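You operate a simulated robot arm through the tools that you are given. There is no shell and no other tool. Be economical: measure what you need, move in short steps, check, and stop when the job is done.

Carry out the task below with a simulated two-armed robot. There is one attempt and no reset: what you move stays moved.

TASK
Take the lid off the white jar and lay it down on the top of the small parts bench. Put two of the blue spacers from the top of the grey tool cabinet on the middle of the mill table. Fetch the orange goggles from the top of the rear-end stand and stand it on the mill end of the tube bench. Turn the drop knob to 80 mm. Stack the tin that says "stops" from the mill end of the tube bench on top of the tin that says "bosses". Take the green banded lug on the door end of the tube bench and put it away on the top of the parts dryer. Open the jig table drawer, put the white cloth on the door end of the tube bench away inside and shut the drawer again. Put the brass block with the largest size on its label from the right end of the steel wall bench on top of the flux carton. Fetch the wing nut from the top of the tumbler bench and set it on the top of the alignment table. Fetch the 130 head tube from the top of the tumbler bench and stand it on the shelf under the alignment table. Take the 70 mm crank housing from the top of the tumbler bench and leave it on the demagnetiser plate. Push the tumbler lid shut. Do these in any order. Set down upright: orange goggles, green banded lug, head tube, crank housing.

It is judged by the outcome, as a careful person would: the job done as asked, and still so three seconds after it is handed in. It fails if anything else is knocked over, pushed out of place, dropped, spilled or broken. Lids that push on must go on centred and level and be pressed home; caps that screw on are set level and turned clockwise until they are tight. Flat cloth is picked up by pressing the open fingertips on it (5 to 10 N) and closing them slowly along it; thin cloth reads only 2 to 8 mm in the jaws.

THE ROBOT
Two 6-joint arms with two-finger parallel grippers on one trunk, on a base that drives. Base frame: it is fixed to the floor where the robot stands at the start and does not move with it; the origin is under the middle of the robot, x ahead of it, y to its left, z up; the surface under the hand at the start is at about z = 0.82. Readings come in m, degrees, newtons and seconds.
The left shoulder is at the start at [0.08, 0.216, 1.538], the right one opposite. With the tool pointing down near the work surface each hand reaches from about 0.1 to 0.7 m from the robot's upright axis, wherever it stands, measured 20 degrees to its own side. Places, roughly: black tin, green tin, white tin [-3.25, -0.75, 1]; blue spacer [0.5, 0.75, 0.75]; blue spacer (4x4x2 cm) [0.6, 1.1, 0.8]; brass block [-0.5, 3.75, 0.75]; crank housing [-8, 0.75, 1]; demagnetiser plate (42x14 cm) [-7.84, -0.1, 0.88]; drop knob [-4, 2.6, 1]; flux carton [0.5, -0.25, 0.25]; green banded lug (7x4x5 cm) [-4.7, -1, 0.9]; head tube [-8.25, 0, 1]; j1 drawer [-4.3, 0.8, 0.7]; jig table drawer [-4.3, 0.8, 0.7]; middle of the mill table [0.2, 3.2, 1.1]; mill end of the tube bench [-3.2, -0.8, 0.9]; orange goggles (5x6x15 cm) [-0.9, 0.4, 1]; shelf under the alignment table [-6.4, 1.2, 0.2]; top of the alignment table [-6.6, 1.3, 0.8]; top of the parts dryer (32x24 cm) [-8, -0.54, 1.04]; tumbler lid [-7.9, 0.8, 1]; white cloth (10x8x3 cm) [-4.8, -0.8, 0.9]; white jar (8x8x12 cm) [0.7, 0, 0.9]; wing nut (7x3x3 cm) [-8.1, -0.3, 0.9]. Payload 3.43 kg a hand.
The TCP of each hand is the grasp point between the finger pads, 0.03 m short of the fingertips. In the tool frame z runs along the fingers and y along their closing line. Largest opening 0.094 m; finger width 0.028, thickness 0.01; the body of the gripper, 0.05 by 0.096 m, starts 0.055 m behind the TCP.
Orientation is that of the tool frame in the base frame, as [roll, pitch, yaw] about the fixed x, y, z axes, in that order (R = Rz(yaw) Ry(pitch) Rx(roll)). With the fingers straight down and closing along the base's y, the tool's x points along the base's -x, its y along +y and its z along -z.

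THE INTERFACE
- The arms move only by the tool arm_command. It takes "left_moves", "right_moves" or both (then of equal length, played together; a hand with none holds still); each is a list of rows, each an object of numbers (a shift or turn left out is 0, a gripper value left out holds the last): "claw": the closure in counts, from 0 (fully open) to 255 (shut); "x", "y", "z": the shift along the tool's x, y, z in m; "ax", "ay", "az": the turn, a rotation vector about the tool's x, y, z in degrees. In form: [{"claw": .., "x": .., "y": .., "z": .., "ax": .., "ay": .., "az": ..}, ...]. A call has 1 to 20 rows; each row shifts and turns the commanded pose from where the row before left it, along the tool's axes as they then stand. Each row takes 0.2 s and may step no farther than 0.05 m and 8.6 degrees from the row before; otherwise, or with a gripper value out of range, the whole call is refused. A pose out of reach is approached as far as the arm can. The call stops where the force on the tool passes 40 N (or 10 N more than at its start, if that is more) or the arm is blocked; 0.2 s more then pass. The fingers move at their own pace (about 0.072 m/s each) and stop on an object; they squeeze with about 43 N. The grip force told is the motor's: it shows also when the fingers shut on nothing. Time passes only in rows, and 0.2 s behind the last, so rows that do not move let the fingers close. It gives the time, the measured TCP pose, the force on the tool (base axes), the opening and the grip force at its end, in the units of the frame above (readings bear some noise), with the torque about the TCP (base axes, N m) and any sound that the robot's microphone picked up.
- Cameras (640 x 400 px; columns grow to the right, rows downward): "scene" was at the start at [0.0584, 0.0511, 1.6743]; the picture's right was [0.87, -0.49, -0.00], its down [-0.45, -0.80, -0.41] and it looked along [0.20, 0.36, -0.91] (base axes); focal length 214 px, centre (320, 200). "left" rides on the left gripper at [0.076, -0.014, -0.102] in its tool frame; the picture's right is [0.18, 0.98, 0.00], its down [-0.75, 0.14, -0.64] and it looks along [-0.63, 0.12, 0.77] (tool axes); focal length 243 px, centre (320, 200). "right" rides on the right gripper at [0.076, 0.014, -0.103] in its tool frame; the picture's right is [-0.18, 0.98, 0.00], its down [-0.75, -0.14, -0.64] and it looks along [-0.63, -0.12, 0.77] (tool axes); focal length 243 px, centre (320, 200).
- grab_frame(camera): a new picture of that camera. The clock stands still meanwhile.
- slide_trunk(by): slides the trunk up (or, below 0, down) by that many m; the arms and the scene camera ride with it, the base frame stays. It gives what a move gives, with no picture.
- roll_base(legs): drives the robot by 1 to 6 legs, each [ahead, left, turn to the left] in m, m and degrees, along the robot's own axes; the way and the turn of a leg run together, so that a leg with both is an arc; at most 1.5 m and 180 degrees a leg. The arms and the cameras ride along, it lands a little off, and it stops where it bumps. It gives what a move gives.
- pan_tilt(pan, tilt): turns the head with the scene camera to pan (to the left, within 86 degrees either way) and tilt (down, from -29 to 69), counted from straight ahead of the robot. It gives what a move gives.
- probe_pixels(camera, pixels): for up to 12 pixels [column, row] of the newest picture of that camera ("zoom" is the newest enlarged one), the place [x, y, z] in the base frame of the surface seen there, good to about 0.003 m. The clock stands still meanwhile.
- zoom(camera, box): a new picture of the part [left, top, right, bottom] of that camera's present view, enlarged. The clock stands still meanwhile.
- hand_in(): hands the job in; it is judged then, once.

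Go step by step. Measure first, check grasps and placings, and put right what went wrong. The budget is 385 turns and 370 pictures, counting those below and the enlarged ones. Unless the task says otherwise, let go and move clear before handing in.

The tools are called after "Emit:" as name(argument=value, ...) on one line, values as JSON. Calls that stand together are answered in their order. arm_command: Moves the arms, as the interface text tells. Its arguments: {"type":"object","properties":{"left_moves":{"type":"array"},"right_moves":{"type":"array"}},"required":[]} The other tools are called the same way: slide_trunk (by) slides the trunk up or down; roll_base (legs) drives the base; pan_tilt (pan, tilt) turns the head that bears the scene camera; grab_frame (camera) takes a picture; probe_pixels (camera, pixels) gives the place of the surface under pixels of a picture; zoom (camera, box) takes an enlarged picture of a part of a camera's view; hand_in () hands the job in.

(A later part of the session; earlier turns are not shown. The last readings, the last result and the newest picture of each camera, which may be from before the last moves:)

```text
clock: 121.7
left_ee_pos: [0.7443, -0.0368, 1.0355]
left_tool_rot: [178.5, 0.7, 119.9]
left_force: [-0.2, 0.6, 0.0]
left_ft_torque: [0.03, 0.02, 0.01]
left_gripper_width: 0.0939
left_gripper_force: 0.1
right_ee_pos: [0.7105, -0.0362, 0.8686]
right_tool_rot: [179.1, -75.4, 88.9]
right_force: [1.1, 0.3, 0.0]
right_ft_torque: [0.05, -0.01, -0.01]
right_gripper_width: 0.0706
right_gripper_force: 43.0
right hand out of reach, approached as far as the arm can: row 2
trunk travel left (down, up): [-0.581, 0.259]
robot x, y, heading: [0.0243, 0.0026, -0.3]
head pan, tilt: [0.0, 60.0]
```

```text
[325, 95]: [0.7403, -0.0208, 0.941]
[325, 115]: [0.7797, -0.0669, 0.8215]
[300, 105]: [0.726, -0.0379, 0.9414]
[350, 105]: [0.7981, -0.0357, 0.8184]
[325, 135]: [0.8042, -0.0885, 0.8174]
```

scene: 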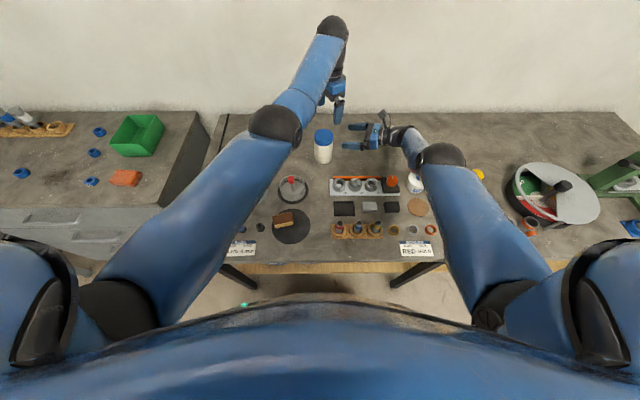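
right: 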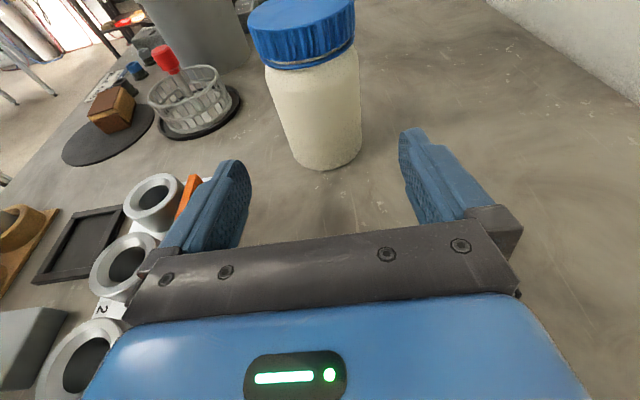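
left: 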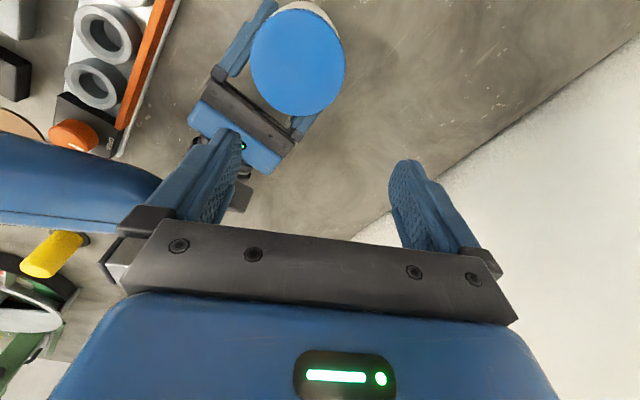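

Emit:
probe_pixels(camera="left", pixels=[[255, 60], [342, 60], [298, 16], [297, 110], [298, 60]])

```text
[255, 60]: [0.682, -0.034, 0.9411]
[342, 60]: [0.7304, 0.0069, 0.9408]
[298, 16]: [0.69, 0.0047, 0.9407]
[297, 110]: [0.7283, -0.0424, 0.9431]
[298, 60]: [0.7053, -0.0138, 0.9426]
```

Cap centre ≈(0.708,-0.0165). Move over and descend around the cap.

Emit:
arm_command(left_moves=[{"x": 0.0176, "y": -0.0106}, {"x": 0.0177, "y": -0.0106}, {"z": 0.03}, {"z": 0.025}, {}])

Emit:
grab_frame(camera="left")

```text
clock: 122.9
left_ee_pos: [0.7136, -0.0202, 0.9768]
left_tool_rot: [178.5, 0.7, 120.0]
left_force: [0.9, 0.4, 0.0]
left_ft_torque: [0.02, 0.0, 0.02]
left_gripper_width: 0.0942
left_gripper_force: 0.1
left hand out of reach, approached as far as the arm can: row 2
right_ee_pos: [0.7085, -0.036, 0.8686]
right_tool_rot: [179.1, -75.5, 88.9]
right_force: [-0.9, 0.8, -0.1]
right_ft_torque: [0.06, 0.02, -0.02]
right_gripper_width: 0.0705
right_gripper_force: 43.0
trunk travel left (down, up): [-0.581, 0.259]
robot x, y, heading: [0.0255, -0.0007, -0.4]
head pan, tilt: [0.0, 60.0]
```

```text
286 pictures are left
```

left: 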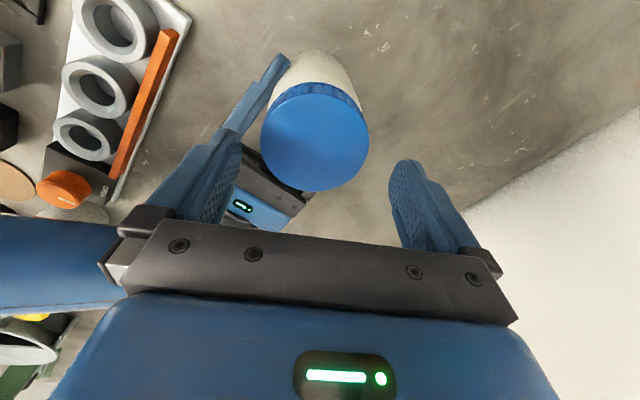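

Emit:
arm_command(left_moves=[{"x": 0.006, "y": -0.003}, {"z": 0.012}, {"z": 0.012}, {}])

Emit:
grab_frame(camera="left")

```text
clock: 123.9
left_ee_pos: [0.7099, -0.0154, 0.9535]
left_tool_rot: [178.6, 0.7, 120.0]
left_force: [-0.2, 0.4, -0.3]
left_ft_torque: [0.0, -0.01, -0.01]
left_gripper_width: 0.0938
left_gripper_force: 0.1
right_ee_pos: [0.7093, -0.0353, 0.8676]
right_tool_rot: [179.1, -75.4, 88.9]
right_force: [0.2, -0.3, 0.3]
right_ft_torque: [0.07, -0.06, 0.03]
right_gripper_width: 0.0706
right_gripper_force: 42.6
trunk travel left (down, up): [-0.581, 0.259]
robot x, y, heading: [0.0228, 0.0022, -0.2]
head pan, tilt: [0.0, 60.0]
```

```text
285 pictures are left
```

left: 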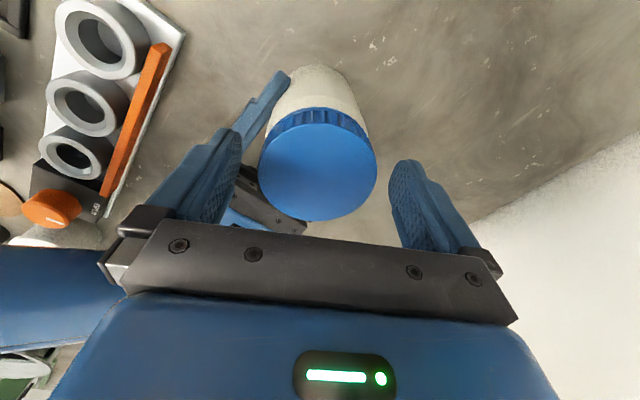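

Centered. Close on the cap and turn counter-clockwise.

Emit:
arm_command(left_moves=[{"claw": 60}, {"claw": 255}, {}, {}, {"az": -4}, {"az": -8}, {"az": -8}, {"az": -8}, {"az": -8}, {"az": -8}, {"az": -8}, {"az": -8}])

Emit:
grab_frame(camera="left")

```text
clock: 126.5
left_ee_pos: [0.7059, -0.0168, 0.9536]
left_tool_rot: [-179.9, 1.5, 179.9]
left_force: [-26.7, -17.2, 8.6]
left_ft_torque: [-0.25, 1.19, -0.12]
left_gripper_width: 0.0662
left_gripper_force: 43.3
right_ee_pos: [0.7103, -0.0355, 0.8692]
right_tool_rot: [178.5, -75.4, 89.3]
right_force: [28.6, 19.6, -3.9]
right_ft_torque: [-1.11, 0.97, -0.43]
right_gripper_width: 0.0705
right_gripper_force: 43.2
trunk travel left (down, up): [-0.581, 0.259]
robot x, y, heading: [0.024, 0.0036, -0.4]
head pan, tilt: [0.0, 60.0]
```

```text
284 pictures are left
```

left: 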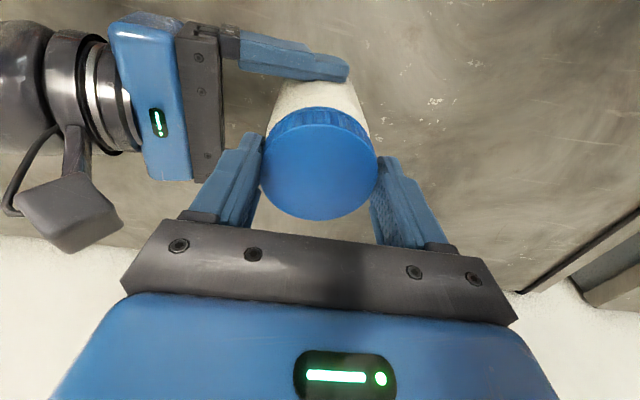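

It turns with little torque; relieve the side force and keep turning.

Emit:
arm_command(left_moves=[{"x": 0.003, "y": -0.002}, {}])

Emit:
arm_command(left_moves=[{"az": -8}, {"az": -8}, {"az": -8}, {"az": -8}, {"az": -8}, {"az": -8}, {"az": -8}, {"az": -8}, {"az": -8}, {"az": -8}, {"az": -8}, {"az": -8}])

```text
clock: 127.1
left_ee_pos: [0.7061, -0.0172, 0.9534]
left_tool_rot: [180.0, 1.8, 180.0]
left_force: [-8.3, -13.5, 2.7]
left_ft_torque: [-0.46, 0.45, -0.07]
left_gripper_width: 0.0661
left_gripper_force: 42.8
right_ee_pos: [0.7077, -0.0349, 0.869]
right_tool_rot: [178.8, -75.6, 89.1]
right_force: [12.3, 13.2, 4.3]
right_ft_torque: [-0.47, 0.03, -0.25]
right_gripper_width: 0.0702
right_gripper_force: 42.6
trunk travel left (down, up): [-0.581, 0.259]
robot x, y, heading: [0.0254, -0.0007, -0.5]
head pan, tilt: [0.0, 60.0]
```

```text
clock: 129.7
left_ee_pos: [0.7045, -0.0167, 0.9549]
left_tool_rot: [-178.1, -0.1, -83.8]
left_force: [14.3, -14.2, 10.3]
left_ft_torque: [-0.29, 0.81, -0.19]
left_gripper_width: 0.0662
left_gripper_force: 43.1
right_ee_pos: [0.7061, -0.035, 0.869]
right_tool_rot: [178.9, -75.5, 89.1]
right_force: [-13.5, 16.2, 6.7]
right_ft_torque: [-0.3, -1.94, 0.3]
right_gripper_width: 0.0709
right_gripper_force: 43.4
trunk travel left (down, up): [-0.581, 0.259]
robot x, y, heading: [0.0281, -0.0007, -0.5]
head pan, tilt: [0.0, 60.0]
```

The cap is rising a little (unscrewing). Continue with a slight lift.

Emit:
arm_command(left_moves=[{"az": -8, "z": -0.0004}, {"az": -8, "z": -0.0002}, {"az": -8, "z": -0.0002}, {"az": -8, "z": -0.0002}, {"az": -8, "z": -0.0002}, {"az": -8, "z": -0.0002}, {"az": -8, "z": -0.0002}, {"az": -8, "z": -0.0002}, {"az": -8, "z": -0.0002}, {"az": -8, "z": -0.0002}, {"az": -8, "z": -0.0002}, {"az": -8, "z": -0.0002}])

Emit:
grab_frame(camera="left")

```text
clock: 132.3
left_ee_pos: [0.7072, -0.0157, 0.9565]
left_tool_rot: [-179.0, -1.5, -28.5]
left_force: [17.2, -1.7, 10.8]
left_ft_torque: [-0.07, -0.33, -0.05]
left_gripper_width: 0.0662
left_gripper_force: 43.4
left hand out of reach, approached as far as the arm can: row 8, 9, 10, 11, 12
right_ee_pos: [0.7086, -0.0367, 0.869]
right_tool_rot: [179.1, -75.5, 88.9]
right_force: [-18.3, -0.2, -4.7]
right_ft_torque: [-0.2, -0.98, 0.44]
right_gripper_width: 0.0719
right_gripper_force: 43.3
trunk travel left (down, up): [-0.581, 0.259]
robot x, y, heading: [0.0256, -0.0005, -0.3]
head pan, tilt: [0.0, 60.0]
```

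```text
283 pictures are left
```

left: 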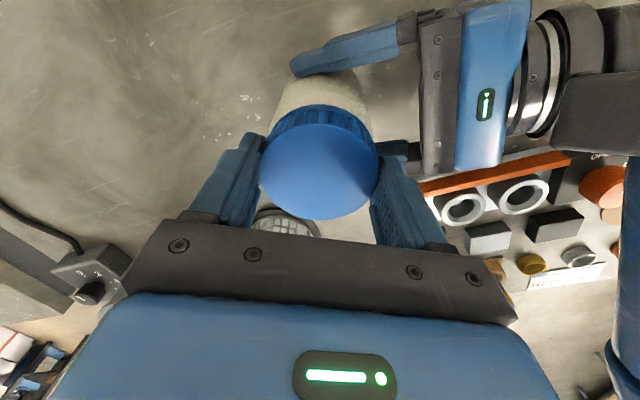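

Limit reached after ~211°. Test whether the cap is free by a small lift.

Emit:
arm_command(left_moves=[{"z": -0.002}, {"z": -0.002}, {}])

```text
clock: 133.1
left_ee_pos: [0.7065, -0.0166, 0.959]
left_tool_rot: [-178.9, -1.5, -28.6]
left_force: [28.4, 4.3, -13.5]
left_ft_torque: [0.38, -0.76, 0.0]
left_gripper_width: 0.0663
left_gripper_force: 43.5
right_ee_pos: [0.7097, -0.0363, 0.8697]
right_tool_rot: [178.7, -75.7, 89.5]
right_force: [-29.4, -3.9, 11.3]
right_ft_torque: [0.2, -1.77, 0.59]
right_gripper_width: 0.0715
right_gripper_force: 43.1
trunk travel left (down, up): [-0.581, 0.259]
robot x, y, heading: [0.0235, 0.0013, -0.5]
head pan, tilt: [0.0, 60.0]
```

Still threaded. Regrasp: open, rotate back clockwise, and turn again.

Emit:
arm_command(left_moves=[{"z": 0.004, "claw": 0}, {}, {"az": 8.5}, {"az": 8.5}, {"az": 8.5}, {"az": 8.5}, {"az": 8.5}, {"az": 8.5}, {"az": 8.5}, {"az": 8.5}, {"az": 8.5}, {"az": 8.5}, {"az": 8.5}, {"az": 8.5}])

Emit:
arm_command(left_moves=[{"az": 8.5}, {"az": 8.5}, {"az": 8.5}, {"az": 8.5}, {"az": 8.5}, {"az": 8.5}, {"az": 8.5}, {"az": 8.5}, {"az": 8.5}, {"az": 8.5}, {"az": 8.5}, {"az": 8.5}, {}])

Emit:
grab_frame(camera="left")

Emit:
probe_pixels(camera="left", pixels=[[263, 165], [376, 165], [320, 112], [320, 216]])

```text
clock: 136.1
left_ee_pos: [0.7052, -0.0176, 0.9556]
left_tool_rot: [-178.8, 1.2, -130.6]
left_force: [-0.5, -0.3, -0.7]
left_ft_torque: [0.0, 0.02, 0.03]
left_gripper_width: 0.0939
left_gripper_force: 0.1
right_ee_pos: [0.7089, -0.0359, 0.8673]
right_tool_rot: [179.2, -75.5, 88.8]
right_force: [0.2, -0.7, -0.8]
right_ft_torque: [-0.03, -0.01, 0.02]
right_gripper_width: 0.0704
right_gripper_force: 42.9
trunk travel left (down, up): [-0.581, 0.259]
robot x, y, heading: [0.0235, 0.0013, -0.4]
head pan, tilt: [0.0, 60.0]
```

```text
clock: 138.9
left_ee_pos: [0.7053, -0.0173, 0.9573]
left_tool_rot: [178.6, 0.9, 127.3]
left_force: [0.8, -0.2, 0.2]
left_ft_torque: [0.02, 0.03, -0.02]
left_gripper_width: 0.0943
left_gripper_force: 0.1
right_ee_pos: [0.7099, -0.0352, 0.8677]
right_tool_rot: [179.2, -75.5, 88.8]
right_force: [0.2, -0.1, -1.6]
right_ft_torque: [-0.04, -0.02, 0.01]
right_gripper_width: 0.07
right_gripper_force: 42.6
trunk travel left (down, up): [-0.581, 0.259]
robot x, y, heading: [0.0268, -0.0007, -0.2]
head pan, tilt: [0.0, 60.0]
```

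```text
282 pictures are left
```

left: 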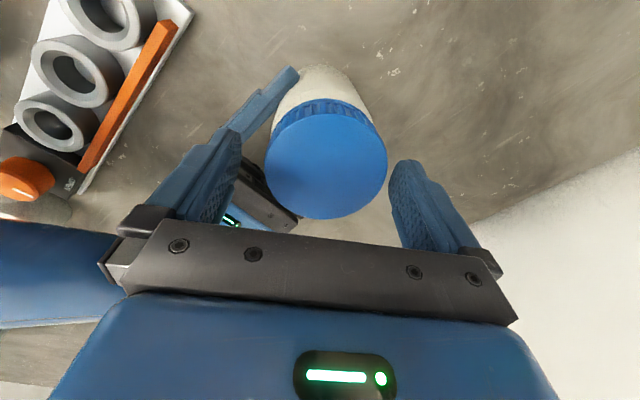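

```text
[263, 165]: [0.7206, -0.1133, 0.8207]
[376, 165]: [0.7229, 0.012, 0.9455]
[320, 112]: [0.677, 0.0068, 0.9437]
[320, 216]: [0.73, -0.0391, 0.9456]
```

The cap has risen ~4 mm. Grip and turn again.

Emit:
arm_command(left_moves=[{"y": 0.004, "z": 0.002}, {"claw": 60}, {"claw": 255}, {}, {}, {"az": -8}, {"az": -8}, {"az": -8}, {"az": -8}, {"az": -8}, {"az": -8}, {"az": -8}, {"az": -8}, {"az": -8}, {"az": -8}])

Emit:
arm_command(left_moves=[{"az": -8, "z": -0.0003}, {"az": -8, "z": -0.0002}, {"az": -8, "z": -0.0002}, {"az": -8, "z": -0.0002}, {"az": -8, "z": -0.0002}, {"az": -8, "z": -0.0002}, {"az": -8, "z": -0.0002}, {"az": -8, "z": -0.0002}, {"az": -8, "z": -0.0002}, {"az": -8, "z": -0.0002}])

Emit:
arm_command(left_moves=[{"z": -0.002}, {"z": -0.002}, {}])

```text
clock: 142.1
left_ee_pos: [0.7092, -0.0139, 0.9545]
left_tool_rot: [-179.4, 1.5, -152.4]
left_force: [3.1, 2.7, -0.9]
left_ft_torque: [0.04, -0.08, -0.07]
left_gripper_width: 0.0661
left_gripper_force: 42.7
right_ee_pos: [0.7106, -0.035, 0.8685]
right_tool_rot: [179.2, -75.5, 88.8]
right_force: [-2.7, -2.1, -0.8]
right_ft_torque: [0.13, -0.14, 0.16]
right_gripper_width: 0.0699
right_gripper_force: 43.2
trunk travel left (down, up): [-0.581, 0.259]
robot x, y, heading: [0.0247, 0.0026, -0.4]
head pan, tilt: [0.0, 60.0]
```

```text
clock: 144.3
left_ee_pos: [0.709, -0.0146, 0.9568]
left_tool_rot: [-178.4, -0.3, -72.5]
left_force: [1.7, 11.6, 1.3]
left_ft_torque: [0.21, -0.03, -0.21]
left_gripper_width: 0.0663
left_gripper_force: 42.9
right_ee_pos: [0.7093, -0.0353, 0.8694]
right_tool_rot: [179.3, -75.5, 88.7]
right_force: [-2.2, -11.6, -1.9]
right_ft_torque: [0.69, -0.2, 0.26]
right_gripper_width: 0.0696
right_gripper_force: 42.5
trunk travel left (down, up): [-0.581, 0.259]
robot x, y, heading: [0.0222, -0.0002, -0.5]
head pan, tilt: [0.0, 60.0]
```

```text
clock: 145.1
left_ee_pos: [0.7095, -0.0152, 0.9603]
left_tool_rot: [-178.5, -0.3, -72.6]
left_force: [-0.1, 6.2, -2.6]
left_ft_torque: [0.02, 0.01, 0.06]
left_gripper_width: 0.0661
left_gripper_force: 42.9
right_ee_pos: [0.711, -0.0362, 0.869]
right_tool_rot: [179.1, -75.5, 88.8]
right_force: [0.5, -6.3, 2.5]
right_ft_torque: [0.59, 0.0, -0.07]
right_gripper_width: 0.0698
right_gripper_force: 43.0
trunk travel left (down, up): [-0.581, 0.259]
robot x, y, heading: [0.0248, 0.001, -0.5]
head pan, tilt: [0.0, 60.0]
```

Free now (only −2.6 N while lifting). Lift further and look.

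Emit:
arm_command(left_moves=[{"z": -0.005}, {"z": -0.01}, {"z": -0.015}, {"z": -0.02}, {}])

Emit:
grab_frame(camera="left")

Emit:
grab_frame(camera="scene")

```text
clock: 146.3
left_ee_pos: [0.7061, -0.015, 1.0108]
left_tool_rot: [-178.5, -0.3, -72.6]
left_force: [0.2, -0.7, 0.2]
left_ft_torque: [0.0, 0.02, 0.01]
left_gripper_width: 0.0664
left_gripper_force: 42.5
right_ee_pos: [0.709, -0.0354, 0.8679]
right_tool_rot: [179.2, -75.5, 88.8]
right_force: [0.2, -0.1, -1.4]
right_ft_torque: [-0.02, 0.01, -0.04]
right_gripper_width: 0.0696
right_gripper_force: 43.1
trunk travel left (down, up): [-0.581, 0.259]
robot x, y, heading: [0.0252, -0.0005, -0.6]
head pan, tilt: [0.0, 60.0]
```

```text
281 pictures are left
```

left: 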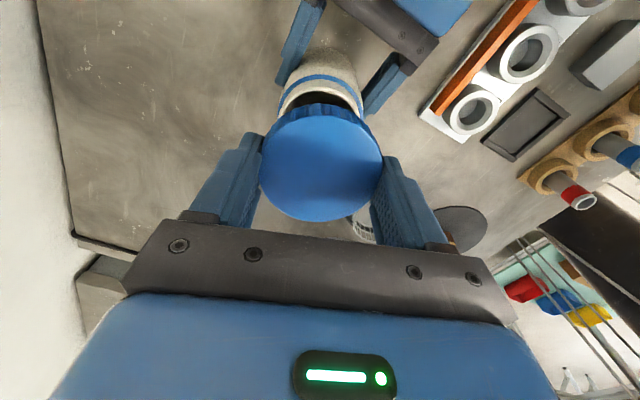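

```text
280 pictures are left
```

scene: 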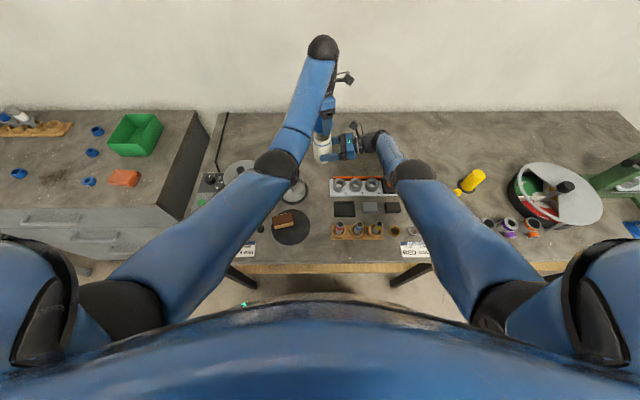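

The cap is off. First slide the jar back toward its old place with the right hand, and carry the cap to a free spot left of the jar.

Emit:
arm_command(left_moves=[{"x": -0.032, "y": -0.011}, {"x": -0.032, "y": -0.011}, {"x": -0.032, "y": -0.011}, {"x": -0.032, "y": -0.011}, {}, {}, {}], right_moves=[{"z": -0.006, "x": -0.0015}, {"z": -0.006, "x": -0.0015}, {"z": -0.006, "x": -0.0015}, {"z": -0.006, "x": -0.0015}, {"claw": 0}, {}, {}])

Emit:
arm_command(left_moves=[{"z": 0.03}, {"z": 0.03}, {"z": 0.03}, {"z": 0.03}, {"z": 0.02}, {}], right_moves=[{"z": -0.02}, {"z": -0.03}, {"z": -0.03}, {"z": -0.03}, {"z": -0.02}, {}])

Emit:
grab_frame(camera="left")

Emit:
grab_frame(camera="scene")

```text
clock: 147.9
left_ee_pos: [0.734, 0.1167, 0.9981]
left_tool_rot: [-178.3, -0.4, -72.6]
left_force: [-0.2, -0.2, -0.1]
left_ft_torque: [-0.01, 0.03, 0.0]
left_gripper_width: 0.0659
left_gripper_force: 42.6
left hand out of reach, approached as far as the arm can: row 1, 2, 3, 4
right_ee_pos: [0.7088, -0.0599, 0.8688]
right_tool_rot: [179.1, -75.6, 89.0]
right_force: [0.2, -0.4, 0.2]
right_ft_torque: [0.0, -0.03, 0.0]
right_gripper_width: 0.0939
right_gripper_force: 0.1
right hand out of reach, approached as far as the arm can: row 2
trunk travel left (down, up): [-0.581, 0.259]
robot x, y, heading: [0.0237, -0.0008, -0.4]
head pan, tilt: [0.0, 60.0]
```

```text
clock: 149.3
left_ee_pos: [0.7395, 0.1155, 0.861]
left_tool_rot: [-178.3, -0.3, -72.5]
left_force: [0.7, 0.2, -0.2]
left_ft_torque: [0.04, 0.01, -0.05]
left_gripper_width: 0.0659
left_gripper_force: 42.9
right_ee_pos: [0.7018, -0.1868, 0.9019]
right_tool_rot: [179.1, -75.5, 89.0]
right_force: [0.2, -0.4, -0.2]
right_ft_torque: [-0.01, 0.03, -0.04]
right_gripper_width: 0.0938
right_gripper_force: 0.1
trunk travel left (down, up): [-0.581, 0.259]
robot x, y, heading: [0.0296, 0.0016, -0.5]
head pan, tilt: [0.0, 60.0]
```

```text
279 pictures are left
```

left: 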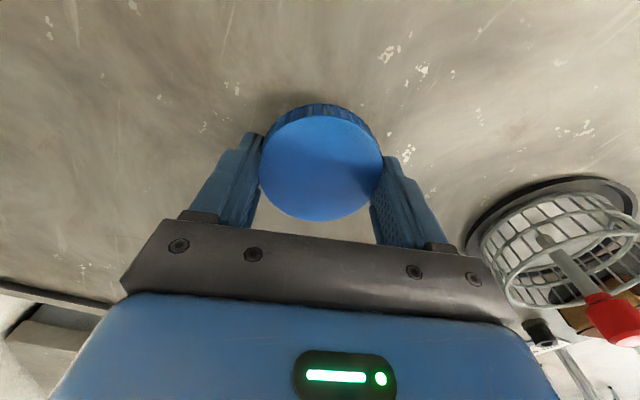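

```text
278 pictures are left
```

scene: 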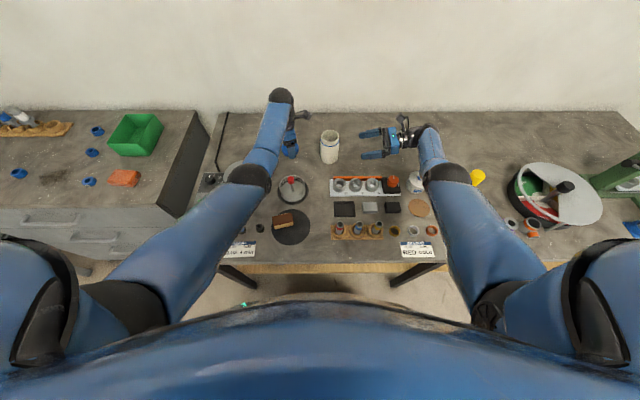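

Lower the last ~1 cm in small steps until contact, then open.

Emit:
arm_command(left_moves=[{"z": 0.003}, {"z": 0.003}, {"z": 0.002}, {"z": 0.002}, {}])

Emit:
arm_command(left_moves=[{"claw": 0}, {}, {}, {"z": -0.03}, {"z": -0.04}, {"z": -0.04}, {"z": -0.03}])

Emit:
grab_frame(camera="left")

```text
clock: 150.5
left_ee_pos: [0.7386, 0.1146, 0.8511]
left_tool_rot: [-178.1, -0.4, -72.6]
left_force: [-1.2, 1.0, 10.2]
left_ft_torque: [0.04, 0.44, 0.0]
left_gripper_width: 0.0662
left_gripper_force: 43.0
right_ee_pos: [0.7018, -0.1858, 0.904]
right_tool_rot: [178.8, -75.3, 89.2]
right_force: [-0.5, -0.1, 0.4]
right_ft_torque: [-0.03, 0.0, 0.02]
right_gripper_width: 0.0941
right_gripper_force: 0.1
trunk travel left (down, up): [-0.581, 0.259]
robot x, y, heading: [0.0236, 0.0013, -0.6]
head pan, tilt: [0.0, 60.0]
```

```text
clock: 152.1
left_ee_pos: [0.7346, 0.1132, 0.9893]
left_tool_rot: [-178.3, -0.4, -72.6]
left_force: [-1.0, 0.1, 0.1]
left_ft_torque: [-0.01, -0.01, 0.01]
left_gripper_width: 0.0941
left_gripper_force: 0.0
right_ee_pos: [0.7021, -0.1873, 0.9025]
right_tool_rot: [179.0, -75.5, 89.0]
right_force: [-0.3, -0.1, 0.1]
right_ft_torque: [0.04, 0.01, -0.02]
right_gripper_width: 0.094
right_gripper_force: 0.0
trunk travel left (down, up): [-0.581, 0.259]
robot x, y, heading: [0.0239, 0.0008, -0.3]
head pan, tilt: [0.0, 60.0]
```

```text
277 pictures are left
```

left: 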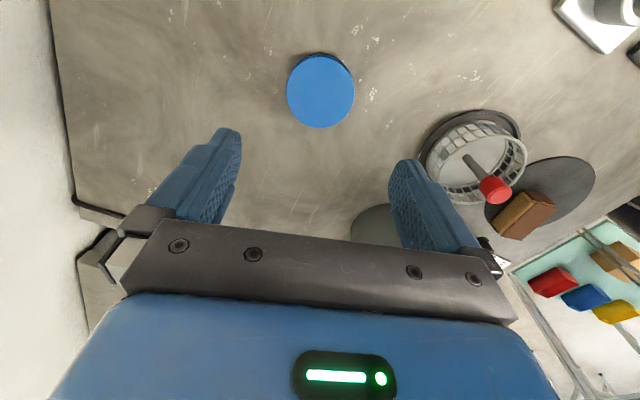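

Cap is laid on the bench at (0.738,0.115). Now raise the trunk, back off, and bring both hands to a neutral vertical pose.

Emit:
slide_trunk(by=0.187)

Emit:
roll_base(legs=[[-0.38, 0, 0]])

Emit:
arm_command(left_moves=[{"az": 8.5}, {"az": 8.5}, {"az": 8.5}, {"az": 8.5}, {"az": 8.5}, {"az": 8.5}, {"az": 8.5}, {"az": 8.5}, {"az": 8.5}, {"az": 8.5}, {"az": 8.5}, {"az": 8.5}, {"az": 5}], right_moves=[{"ay": -8.3}, {"ay": -8.3}, {"ay": -8.3}, {"ay": -8.3}, {"ay": -8.3}, {"ay": -8.3}, {"ay": -8.3}, {"ay": -8.3}, {"ay": -8.3}, {}, {}, {}, {}])

Emit:
arm_command(right_moves=[{"az": -8.3}, {"az": -8.3}, {"az": -8.3}, {"az": -8.3}, {"az": -8.3}, {"az": -8.3}, {"az": -8.3}, {"az": -8.3}, {"az": -8.3}, {"az": -8.3}, {"az": -8}])

Emit:
grab_frame(camera="scene")

```text
clock: 154.2
left_ee_pos: [0.735, 0.1148, 1.1759]
left_tool_rot: [-178.3, -0.4, -72.5]
left_force: [-0.3, 0.2, -0.7]
left_ft_torque: [0.0, 0.0, 0.02]
left_gripper_width: 0.0942
left_gripper_force: 0.0
right_ee_pos: [0.7026, -0.1874, 1.0905]
right_tool_rot: [179.1, -75.6, 88.9]
right_force: [0.2, -0.1, -0.4]
right_ft_torque: [-0.03, -0.05, 0.01]
right_gripper_width: 0.094
right_gripper_force: 0.1
trunk travel left (down, up): [-0.768, 0.072]
robot x, y, heading: [0.0256, -0.0021, -0.3]
head pan, tilt: [0.0, 60.0]
```

```text
clock: 156.6
left_ee_pos: [0.3616, 0.1164, 1.1744]
left_tool_rot: [-178.5, -0.4, -72.5]
left_force: [0.9, -0.2, 0.0]
left_ft_torque: [0.01, -0.02, 0.02]
left_gripper_width: 0.0937
left_gripper_force: 0.0
right_ee_pos: [0.3268, -0.1825, 1.0867]
right_tool_rot: [179.6, -75.5, 88.3]
right_force: [-0.6, -0.5, -1.0]
right_ft_torque: [-0.01, 0.02, -0.01]
right_gripper_width: 0.0941
right_gripper_force: 0.1
trunk travel left (down, up): [-0.768, 0.072]
robot x, y, heading: [-0.3524, 0.0025, -0.5]
head pan, tilt: [0.0, 60.0]
```

```text
clock: 159.3
left_ee_pos: [0.3589, 0.1167, 1.1763]
left_tool_rot: [179.9, 1.6, -179.7]
left_force: [0.1, -0.3, -0.2]
left_ft_torque: [0.0, -0.01, 0.03]
left_gripper_width: 0.0938
left_gripper_force: 0.1
right_ee_pos: [0.3245, -0.1834, 1.0887]
right_tool_rot: [179.8, -0.8, 88.1]
right_force: [-0.3, -0.3, 0.2]
right_ft_torque: [-0.03, -0.01, -0.04]
right_gripper_width: 0.0941
right_gripper_force: 0.1
trunk travel left (down, up): [-0.768, 0.072]
robot x, y, heading: [-0.3537, 0.0035, -0.8]
head pan, tilt: [0.0, 60.0]
```

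```text
clock: 161.8
left_ee_pos: [0.3592, 0.1179, 1.1756]
left_tool_rot: [180.0, 1.7, -179.6]
left_force: [0.2, 0.1, 0.2]
left_ft_torque: [0.0, 0.02, -0.03]
left_gripper_width: 0.094
left_gripper_force: 0.1
right_ee_pos: [0.3255, -0.183, 1.0889]
right_tool_rot: [179.2, 0.3, 179.1]
right_force: [0.1, -0.9, -0.5]
right_ft_torque: [0.0, 0.02, 0.01]
right_gripper_width: 0.0939
right_gripper_force: 0.1
trunk travel left (down, up): [-0.768, 0.072]
robot x, y, heading: [-0.3504, 0.0036, -0.5]
head pan, tilt: [0.0, 60.0]
```

```text
276 pictures are left
```

scene: 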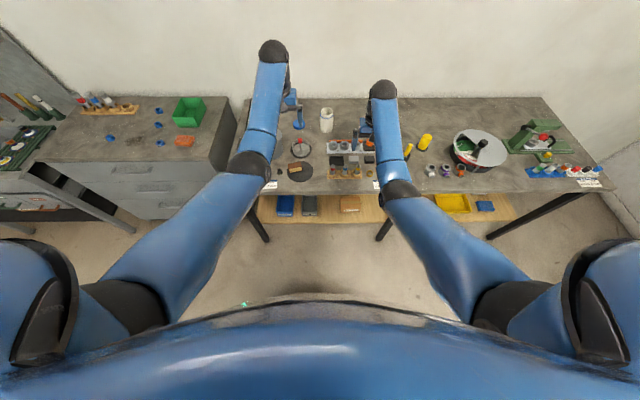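

All is in order. Drive left to in front of the tool cabinet.

Emit:
roll_base(legs=[[0.05, 0.96, 0.5], [0.3, 0, 0]])

Emit:
grab_frame(camera="scene")

Emit:
grab_frame(camera="left")

Emit:
grab_frame(camera="right")

```text
clock: 168.5
left_ee_pos: [0.7091, 1.0932, 1.178]
left_tool_rot: [179.9, 1.8, -179.2]
left_force: [-0.1, -0.5, -0.2]
left_ft_torque: [0.01, -0.01, 0.02]
left_gripper_width: 0.0939
left_gripper_force: 0.0
right_ee_pos: [0.6752, 0.7921, 1.0911]
right_tool_rot: [179.2, 0.4, 179.4]
right_force: [-0.6, 0.0, 0.4]
right_ft_torque: [-0.01, -0.03, 0.0]
right_gripper_width: 0.094
right_gripper_force: 0.1
trunk travel left (down, up): [-0.768, 0.072]
robot x, y, heading: [0.0034, 0.9732, -0.2]
head pan, tilt: [0.0, 60.0]
```

```text
275 pictures are left
```

scene: 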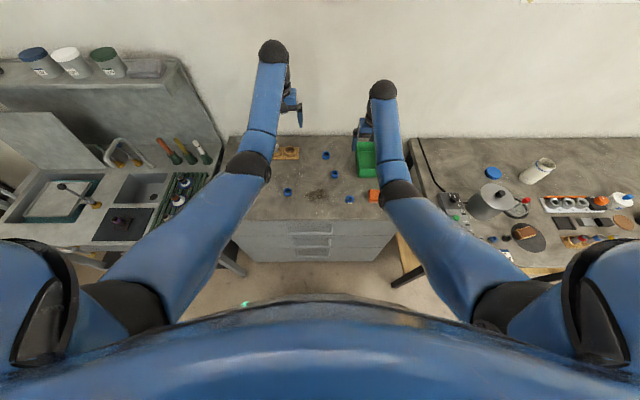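

```text
274 pictures are left
```

left: 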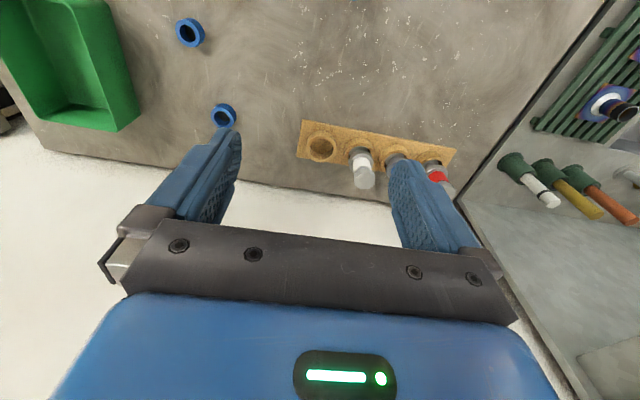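

```text
273 pictures are left
```

right: 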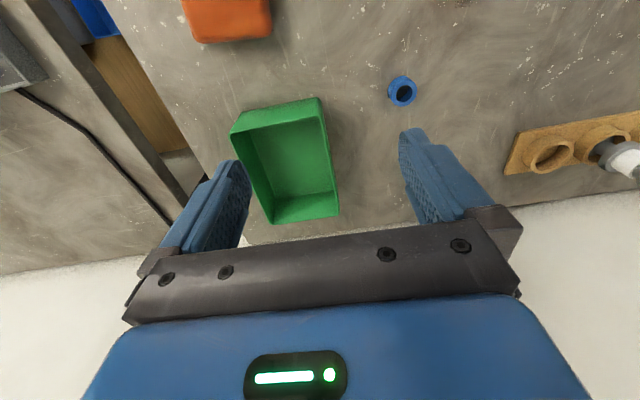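

Emit:
zoom(camera="scene", box=[240, 140, 400, 220])

Emit:
probe_pixels(camera="zoom", pixels=[[190, 212], [190, 202], [178, 212], [202, 212], [190, 221], [440, 238], [440, 229], [428, 240], [452, 240], [441, 247], [376, 134], [345, 62]])

```text
4.00 times, centred on (320, 180) of scene
```

zoom: 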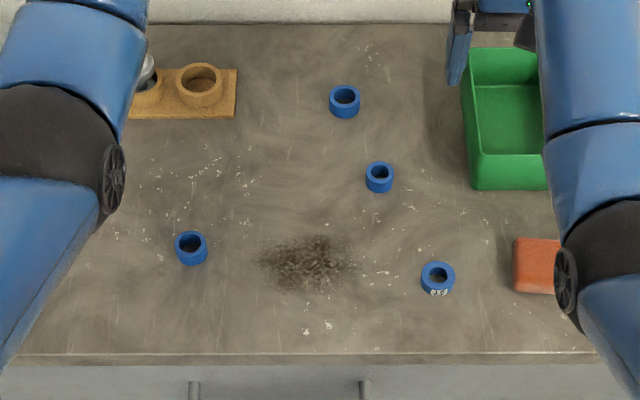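

```text
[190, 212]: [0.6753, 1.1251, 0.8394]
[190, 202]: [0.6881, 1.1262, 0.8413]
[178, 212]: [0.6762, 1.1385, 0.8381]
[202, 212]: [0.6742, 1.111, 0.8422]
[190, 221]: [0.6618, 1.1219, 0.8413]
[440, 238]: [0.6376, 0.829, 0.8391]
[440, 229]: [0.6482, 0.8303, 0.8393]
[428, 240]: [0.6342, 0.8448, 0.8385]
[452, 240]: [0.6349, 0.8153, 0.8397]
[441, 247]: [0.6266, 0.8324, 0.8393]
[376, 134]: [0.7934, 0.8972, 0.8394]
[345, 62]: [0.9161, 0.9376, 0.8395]
```

Emit:
probe_pixels(camera="zoom", pixels=[[191, 236], [177, 243], [206, 243], [191, 262], [438, 265], [422, 275], [454, 275], [438, 291], [379, 165], [345, 88], [330, 98], [360, 98]])

```text
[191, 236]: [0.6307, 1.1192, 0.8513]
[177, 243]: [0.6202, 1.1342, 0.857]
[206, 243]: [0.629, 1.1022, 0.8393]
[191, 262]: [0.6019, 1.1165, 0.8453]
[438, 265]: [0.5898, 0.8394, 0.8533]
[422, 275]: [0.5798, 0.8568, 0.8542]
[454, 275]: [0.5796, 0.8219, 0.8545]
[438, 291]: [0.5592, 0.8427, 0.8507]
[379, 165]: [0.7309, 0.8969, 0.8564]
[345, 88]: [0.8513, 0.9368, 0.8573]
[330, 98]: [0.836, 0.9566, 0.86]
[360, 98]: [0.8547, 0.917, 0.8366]
```

Spacer A ≈(0.617,1.118), B ≈(0.577,0.839). Move each hand above one.

Emit:
arm_command(left_moves=[{"z": 0.05}, {"z": 0.05}, {"z": 0.05, "x": 0.02}, {"z": 0.05, "x": 0.02}, {"z": 0.035, "x": 0.026, "y": 0.0125}, {"x": 0.026, "y": 0.0125}, {}], right_moves=[{"z": 0.04, "x": 0.02}, {"z": 0.04, "x": 0.02}, {"z": 0.03, "x": 0.02, "y": 0.015}, {"z": 0.03, "x": 0.02, "y": 0.015}, {"z": 0.01, "x": 0.018, "y": 0.017}, {}, {}])

Emit:
grab_frame(camera="left")

Emit:
grab_frame(camera="right")

```text
refused: row 3 steps farther than a row can; nothing moved
```

```text
271 pictures are left
```

left: 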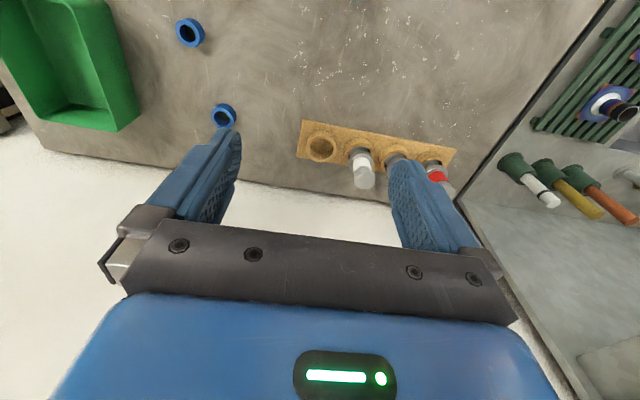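

```text
270 pictures are left
```

right: 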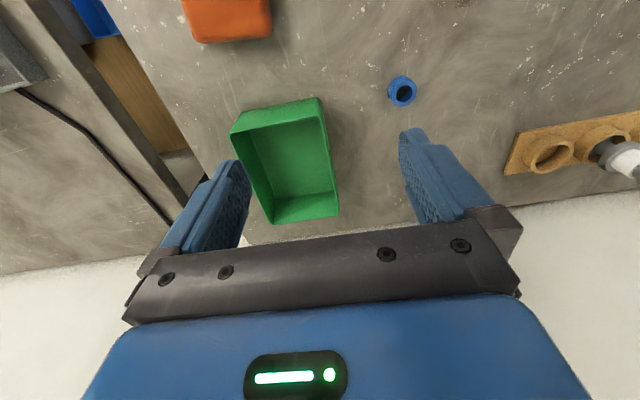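

Emit:
arm_command(left_moves=[{"z": 0.045}, {"z": 0.045}, {"z": 0.045, "x": 0.02}, {"z": 0.045, "x": 0.02}, {"z": 0.04, "x": 0.026}, {"z": 0.02, "x": 0.026, "y": 0.025}, {}], right_moves=[{"z": 0.04, "x": 0.02}, {"z": 0.04, "x": 0.02}, {"z": 0.03, "x": 0.02, "y": 0.015}, {"z": 0.03, "x": 0.02, "y": 0.015}, {"z": 0.01, "x": 0.018, "y": 0.017}, {}, {}])

Emit:
grab_frame(camera="left")

Emit:
grab_frame(camera="right")

```text
clock: 170.1
left_ee_pos: [0.625, 1.1165, 0.9342]
left_tool_rot: [179.9, 1.6, -179.3]
left_force: [-0.4, -0.2, 0.6]
left_ft_torque: [-0.01, 0.0, 0.01]
left_gripper_width: 0.094
left_gripper_force: 0.1
right_ee_pos: [0.5838, 0.8422, 0.9395]
right_tool_rot: [179.2, 0.2, 179.3]
right_force: [1.2, -0.3, -0.4]
right_ft_torque: [0.02, 0.01, -0.04]
right_gripper_width: 0.0942
right_gripper_force: 0.0
trunk travel left (down, up): [-0.768, 0.072]
robot x, y, heading: [0.0007, 0.9748, -0.4]
head pan, tilt: [0.0, 60.0]
```

```text
269 pictures are left
```

left: 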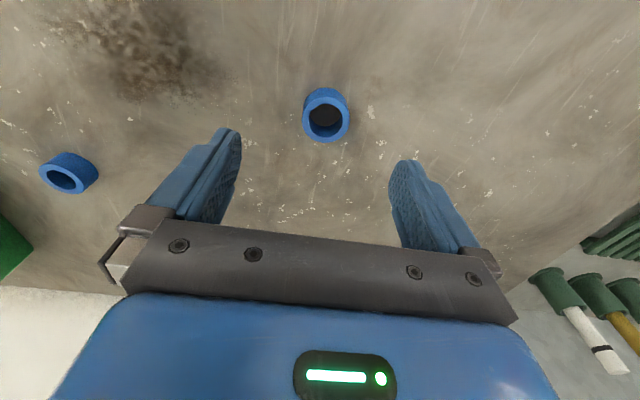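

```text
268 pictures are left
```

right: 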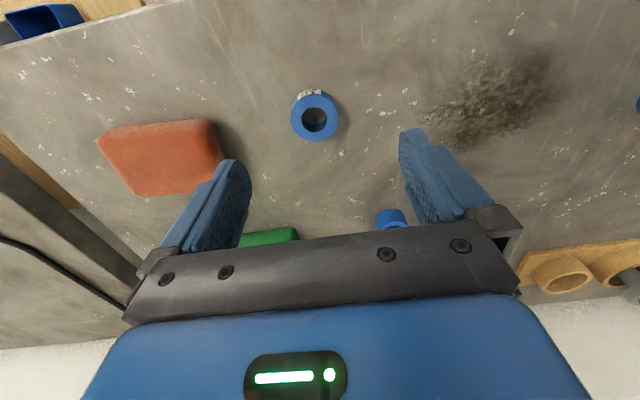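

Emit:
probe_pixels(camera="left", pixels=[[304, 120], [347, 120], [326, 138], [326, 98], [330, 92]])

Emit:
probe_pixels(camera="right", pixels=[[294, 118], [335, 118], [315, 138], [315, 98], [315, 92]])

```text
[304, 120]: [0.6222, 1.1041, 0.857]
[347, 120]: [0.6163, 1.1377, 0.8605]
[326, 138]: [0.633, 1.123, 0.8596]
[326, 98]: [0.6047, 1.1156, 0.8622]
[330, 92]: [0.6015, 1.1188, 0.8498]
```

```text
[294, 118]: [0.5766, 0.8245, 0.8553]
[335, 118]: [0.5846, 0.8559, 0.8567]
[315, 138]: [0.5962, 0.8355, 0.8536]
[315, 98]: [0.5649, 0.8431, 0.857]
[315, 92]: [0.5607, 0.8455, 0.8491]
```

Centre, lower and grip both.

Emit:
arm_command(left_moves=[{"x": 0.006, "y": 0.0035, "z": 0.025}, {"z": 0.025}, {"z": 0.011}, {}, {"claw": 255}, {}, {}, {}], right_moves=[{"x": 0.003, "y": -0.002, "z": 0.025}, {"z": 0.025}, {"z": 0.0175}, {}, {"claw": 255}, {}, {}, {}])

Emit:
arm_command(left_moves=[{"z": -0.03}, {"z": -0.04}, {"z": -0.04}], right_moves=[{"z": -0.03}, {"z": -0.04}, {"z": -0.04}])

Emit:
grab_frame(camera="scene")

```text
clock: 171.9
left_ee_pos: [0.6213, 1.119, 0.8715]
left_tool_rot: [179.8, 1.7, -179.3]
left_force: [0.6, -0.8, 0.5]
left_ft_torque: [-0.03, 0.02, -0.02]
left_gripper_width: 0.0336
left_gripper_force: 42.7
right_ee_pos: [0.5789, 0.8418, 0.8726]
right_tool_rot: [179.2, 0.3, 179.3]
right_force: [0.6, 0.0, 0.7]
right_ft_torque: [-0.02, -0.01, 0.01]
right_gripper_width: 0.0366
right_gripper_force: 42.9
trunk travel left (down, up): [-0.768, 0.072]
robot x, y, heading: [0.0016, 0.9731, -0.1]
head pan, tilt: [0.0, 60.0]
```

```text
clock: 172.7
left_ee_pos: [0.618, 1.1202, 0.9812]
left_tool_rot: [179.9, 1.7, -179.4]
left_force: [0.7, 0.3, 0.6]
left_ft_torque: [-0.03, 0.03, 0.0]
left_gripper_width: 0.0335
left_gripper_force: 43.4
right_ee_pos: [0.5773, 0.8381, 0.9788]
right_tool_rot: [179.1, 0.3, 179.3]
right_force: [0.1, -0.5, 0.2]
right_ft_torque: [-0.02, 0.01, 0.02]
right_gripper_width: 0.0367
right_gripper_force: 42.7
trunk travel left (down, up): [-0.768, 0.072]
robot x, y, heading: [0.0002, 0.975, -0.4]
head pan, tilt: [0.0, 60.0]
```

```text
267 pictures are left
```

scene: 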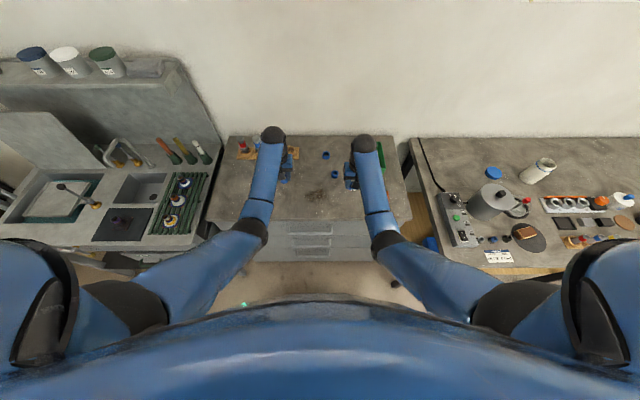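

Both spacers held. Back off and drive left toward the mill, then look.

Emit:
roll_base(legs=[[-0.4, 0, 0], [0, 0.7, 0]])

Emit:
pan_tilt(pan=50, tilt=25)

Emit:
grab_frame(camera="scene")

```text
clock: 178.6
left_ee_pos: [0.2195, 1.8238, 0.9813]
left_tool_rot: [179.9, 1.6, -179.0]
left_force: [-0.1, -0.4, -0.2]
left_ft_torque: [0.01, -0.01, 0.0]
left_gripper_width: 0.0331
left_gripper_force: 42.8
right_ee_pos: [0.1792, 1.542, 0.9796]
right_tool_rot: [179.1, 0.2, 179.6]
right_force: [0.5, -0.4, 0.5]
right_ft_torque: [0.03, 0.01, -0.01]
right_gripper_width: 0.0363
right_gripper_force: 43.0
trunk travel left (down, up): [-0.768, 0.072]
robot x, y, heading: [-0.401, 1.6716, 0.0]
head pan, tilt: [0.0, 60.0]
```

```text
clock: 179.8
left_ee_pos: [0.2188, 1.824, 0.9808]
left_tool_rot: [179.8, 1.7, -179.0]
left_force: [0.4, 0.2, -0.3]
left_ft_torque: [-0.01, -0.01, 0.01]
left_gripper_width: 0.0329
left_gripper_force: 43.4
right_ee_pos: [0.18, 1.5431, 0.98]
right_tool_rot: [179.3, 0.3, 179.6]
right_force: [0.3, 0.0, -0.6]
right_ft_torque: [0.01, -0.01, 0.03]
right_gripper_width: 0.0362
right_gripper_force: 43.6
trunk travel left (down, up): [-0.768, 0.072]
robot x, y, heading: [-0.4021, 1.6726, 0.3]
head pan, tilt: [50.0, 25.0]
```

```text
266 pictures are left
```

scene: 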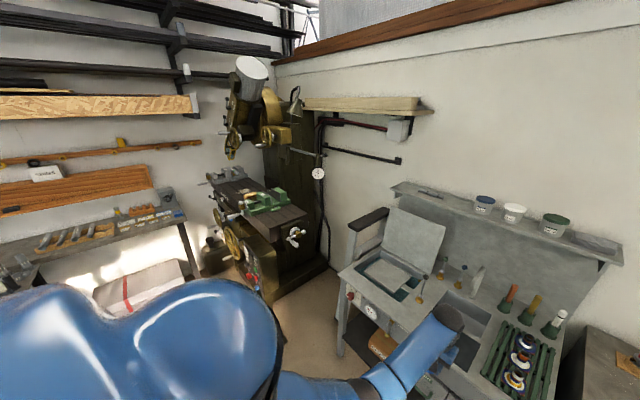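

The mill table (with a green vise) is at (260,205). Zoom and measure.

Emit:
zoom(camera="scene", box=[180, 40, 380, 300])

Emit:
zoom(camera="scene", box=[200, 160, 320, 250])

Emit:
probe_pixels(camera="zoom", pixels=[[120, 110], [160, 130], [190, 100], [250, 200], [290, 240], [380, 270], [400, 245], [180, 160], [340, 290], [540, 310], [560, 240], [330, 130]])

```text
1.54 times, centred on (280, 170) of scene
```

zoom: 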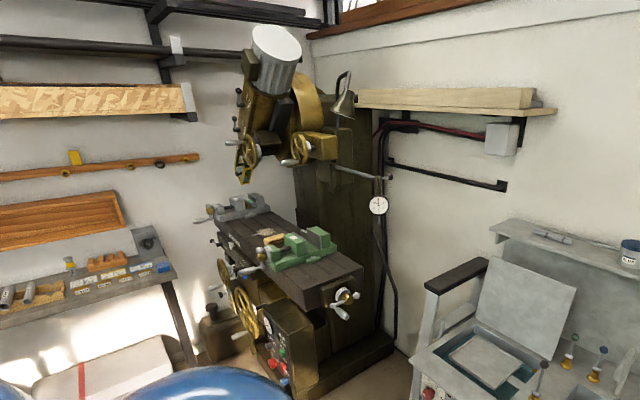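

```text
4.44 times, centred on (260, 205) of scene
```

zoom: 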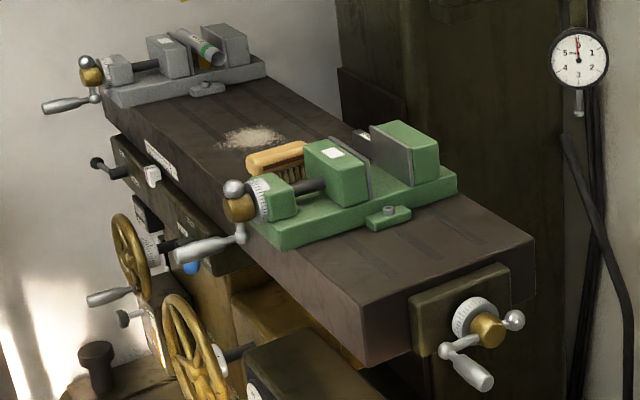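

```text
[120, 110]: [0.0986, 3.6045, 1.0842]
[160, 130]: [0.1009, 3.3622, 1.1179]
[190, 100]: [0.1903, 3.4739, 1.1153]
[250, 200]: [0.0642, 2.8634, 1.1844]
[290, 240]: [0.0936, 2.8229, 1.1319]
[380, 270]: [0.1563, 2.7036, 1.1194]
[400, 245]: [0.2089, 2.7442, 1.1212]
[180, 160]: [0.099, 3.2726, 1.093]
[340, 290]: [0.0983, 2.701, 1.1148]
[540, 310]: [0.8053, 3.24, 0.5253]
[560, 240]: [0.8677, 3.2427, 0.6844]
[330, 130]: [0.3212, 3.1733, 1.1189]
```

Emit:
probe_pixels(camera="scene", pixels=[[231, 155], [233, 130], [243, 110], [270, 138], [240, 210], [222, 225], [248, 270], [150, 235], [180, 210], [60, 255], [110, 295], [245, 68]])

Emit:
zoom(camera="scene", box=[0, 180, 200, 300])

```text
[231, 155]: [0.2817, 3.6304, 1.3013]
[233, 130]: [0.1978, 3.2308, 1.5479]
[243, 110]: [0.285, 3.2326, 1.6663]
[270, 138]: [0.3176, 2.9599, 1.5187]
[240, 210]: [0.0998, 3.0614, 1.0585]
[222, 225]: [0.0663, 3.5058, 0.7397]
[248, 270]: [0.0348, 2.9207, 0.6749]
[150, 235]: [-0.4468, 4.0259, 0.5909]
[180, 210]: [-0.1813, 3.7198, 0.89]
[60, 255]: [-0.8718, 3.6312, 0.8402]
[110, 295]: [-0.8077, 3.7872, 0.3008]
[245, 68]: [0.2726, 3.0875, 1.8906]
```

```text
3.20 times, centred on (100, 240) of scene
```

zoom: 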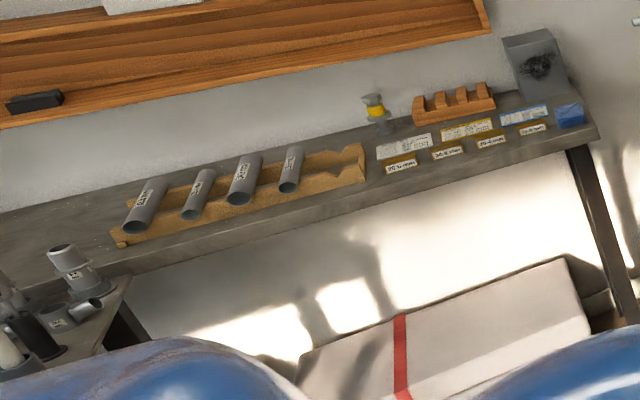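

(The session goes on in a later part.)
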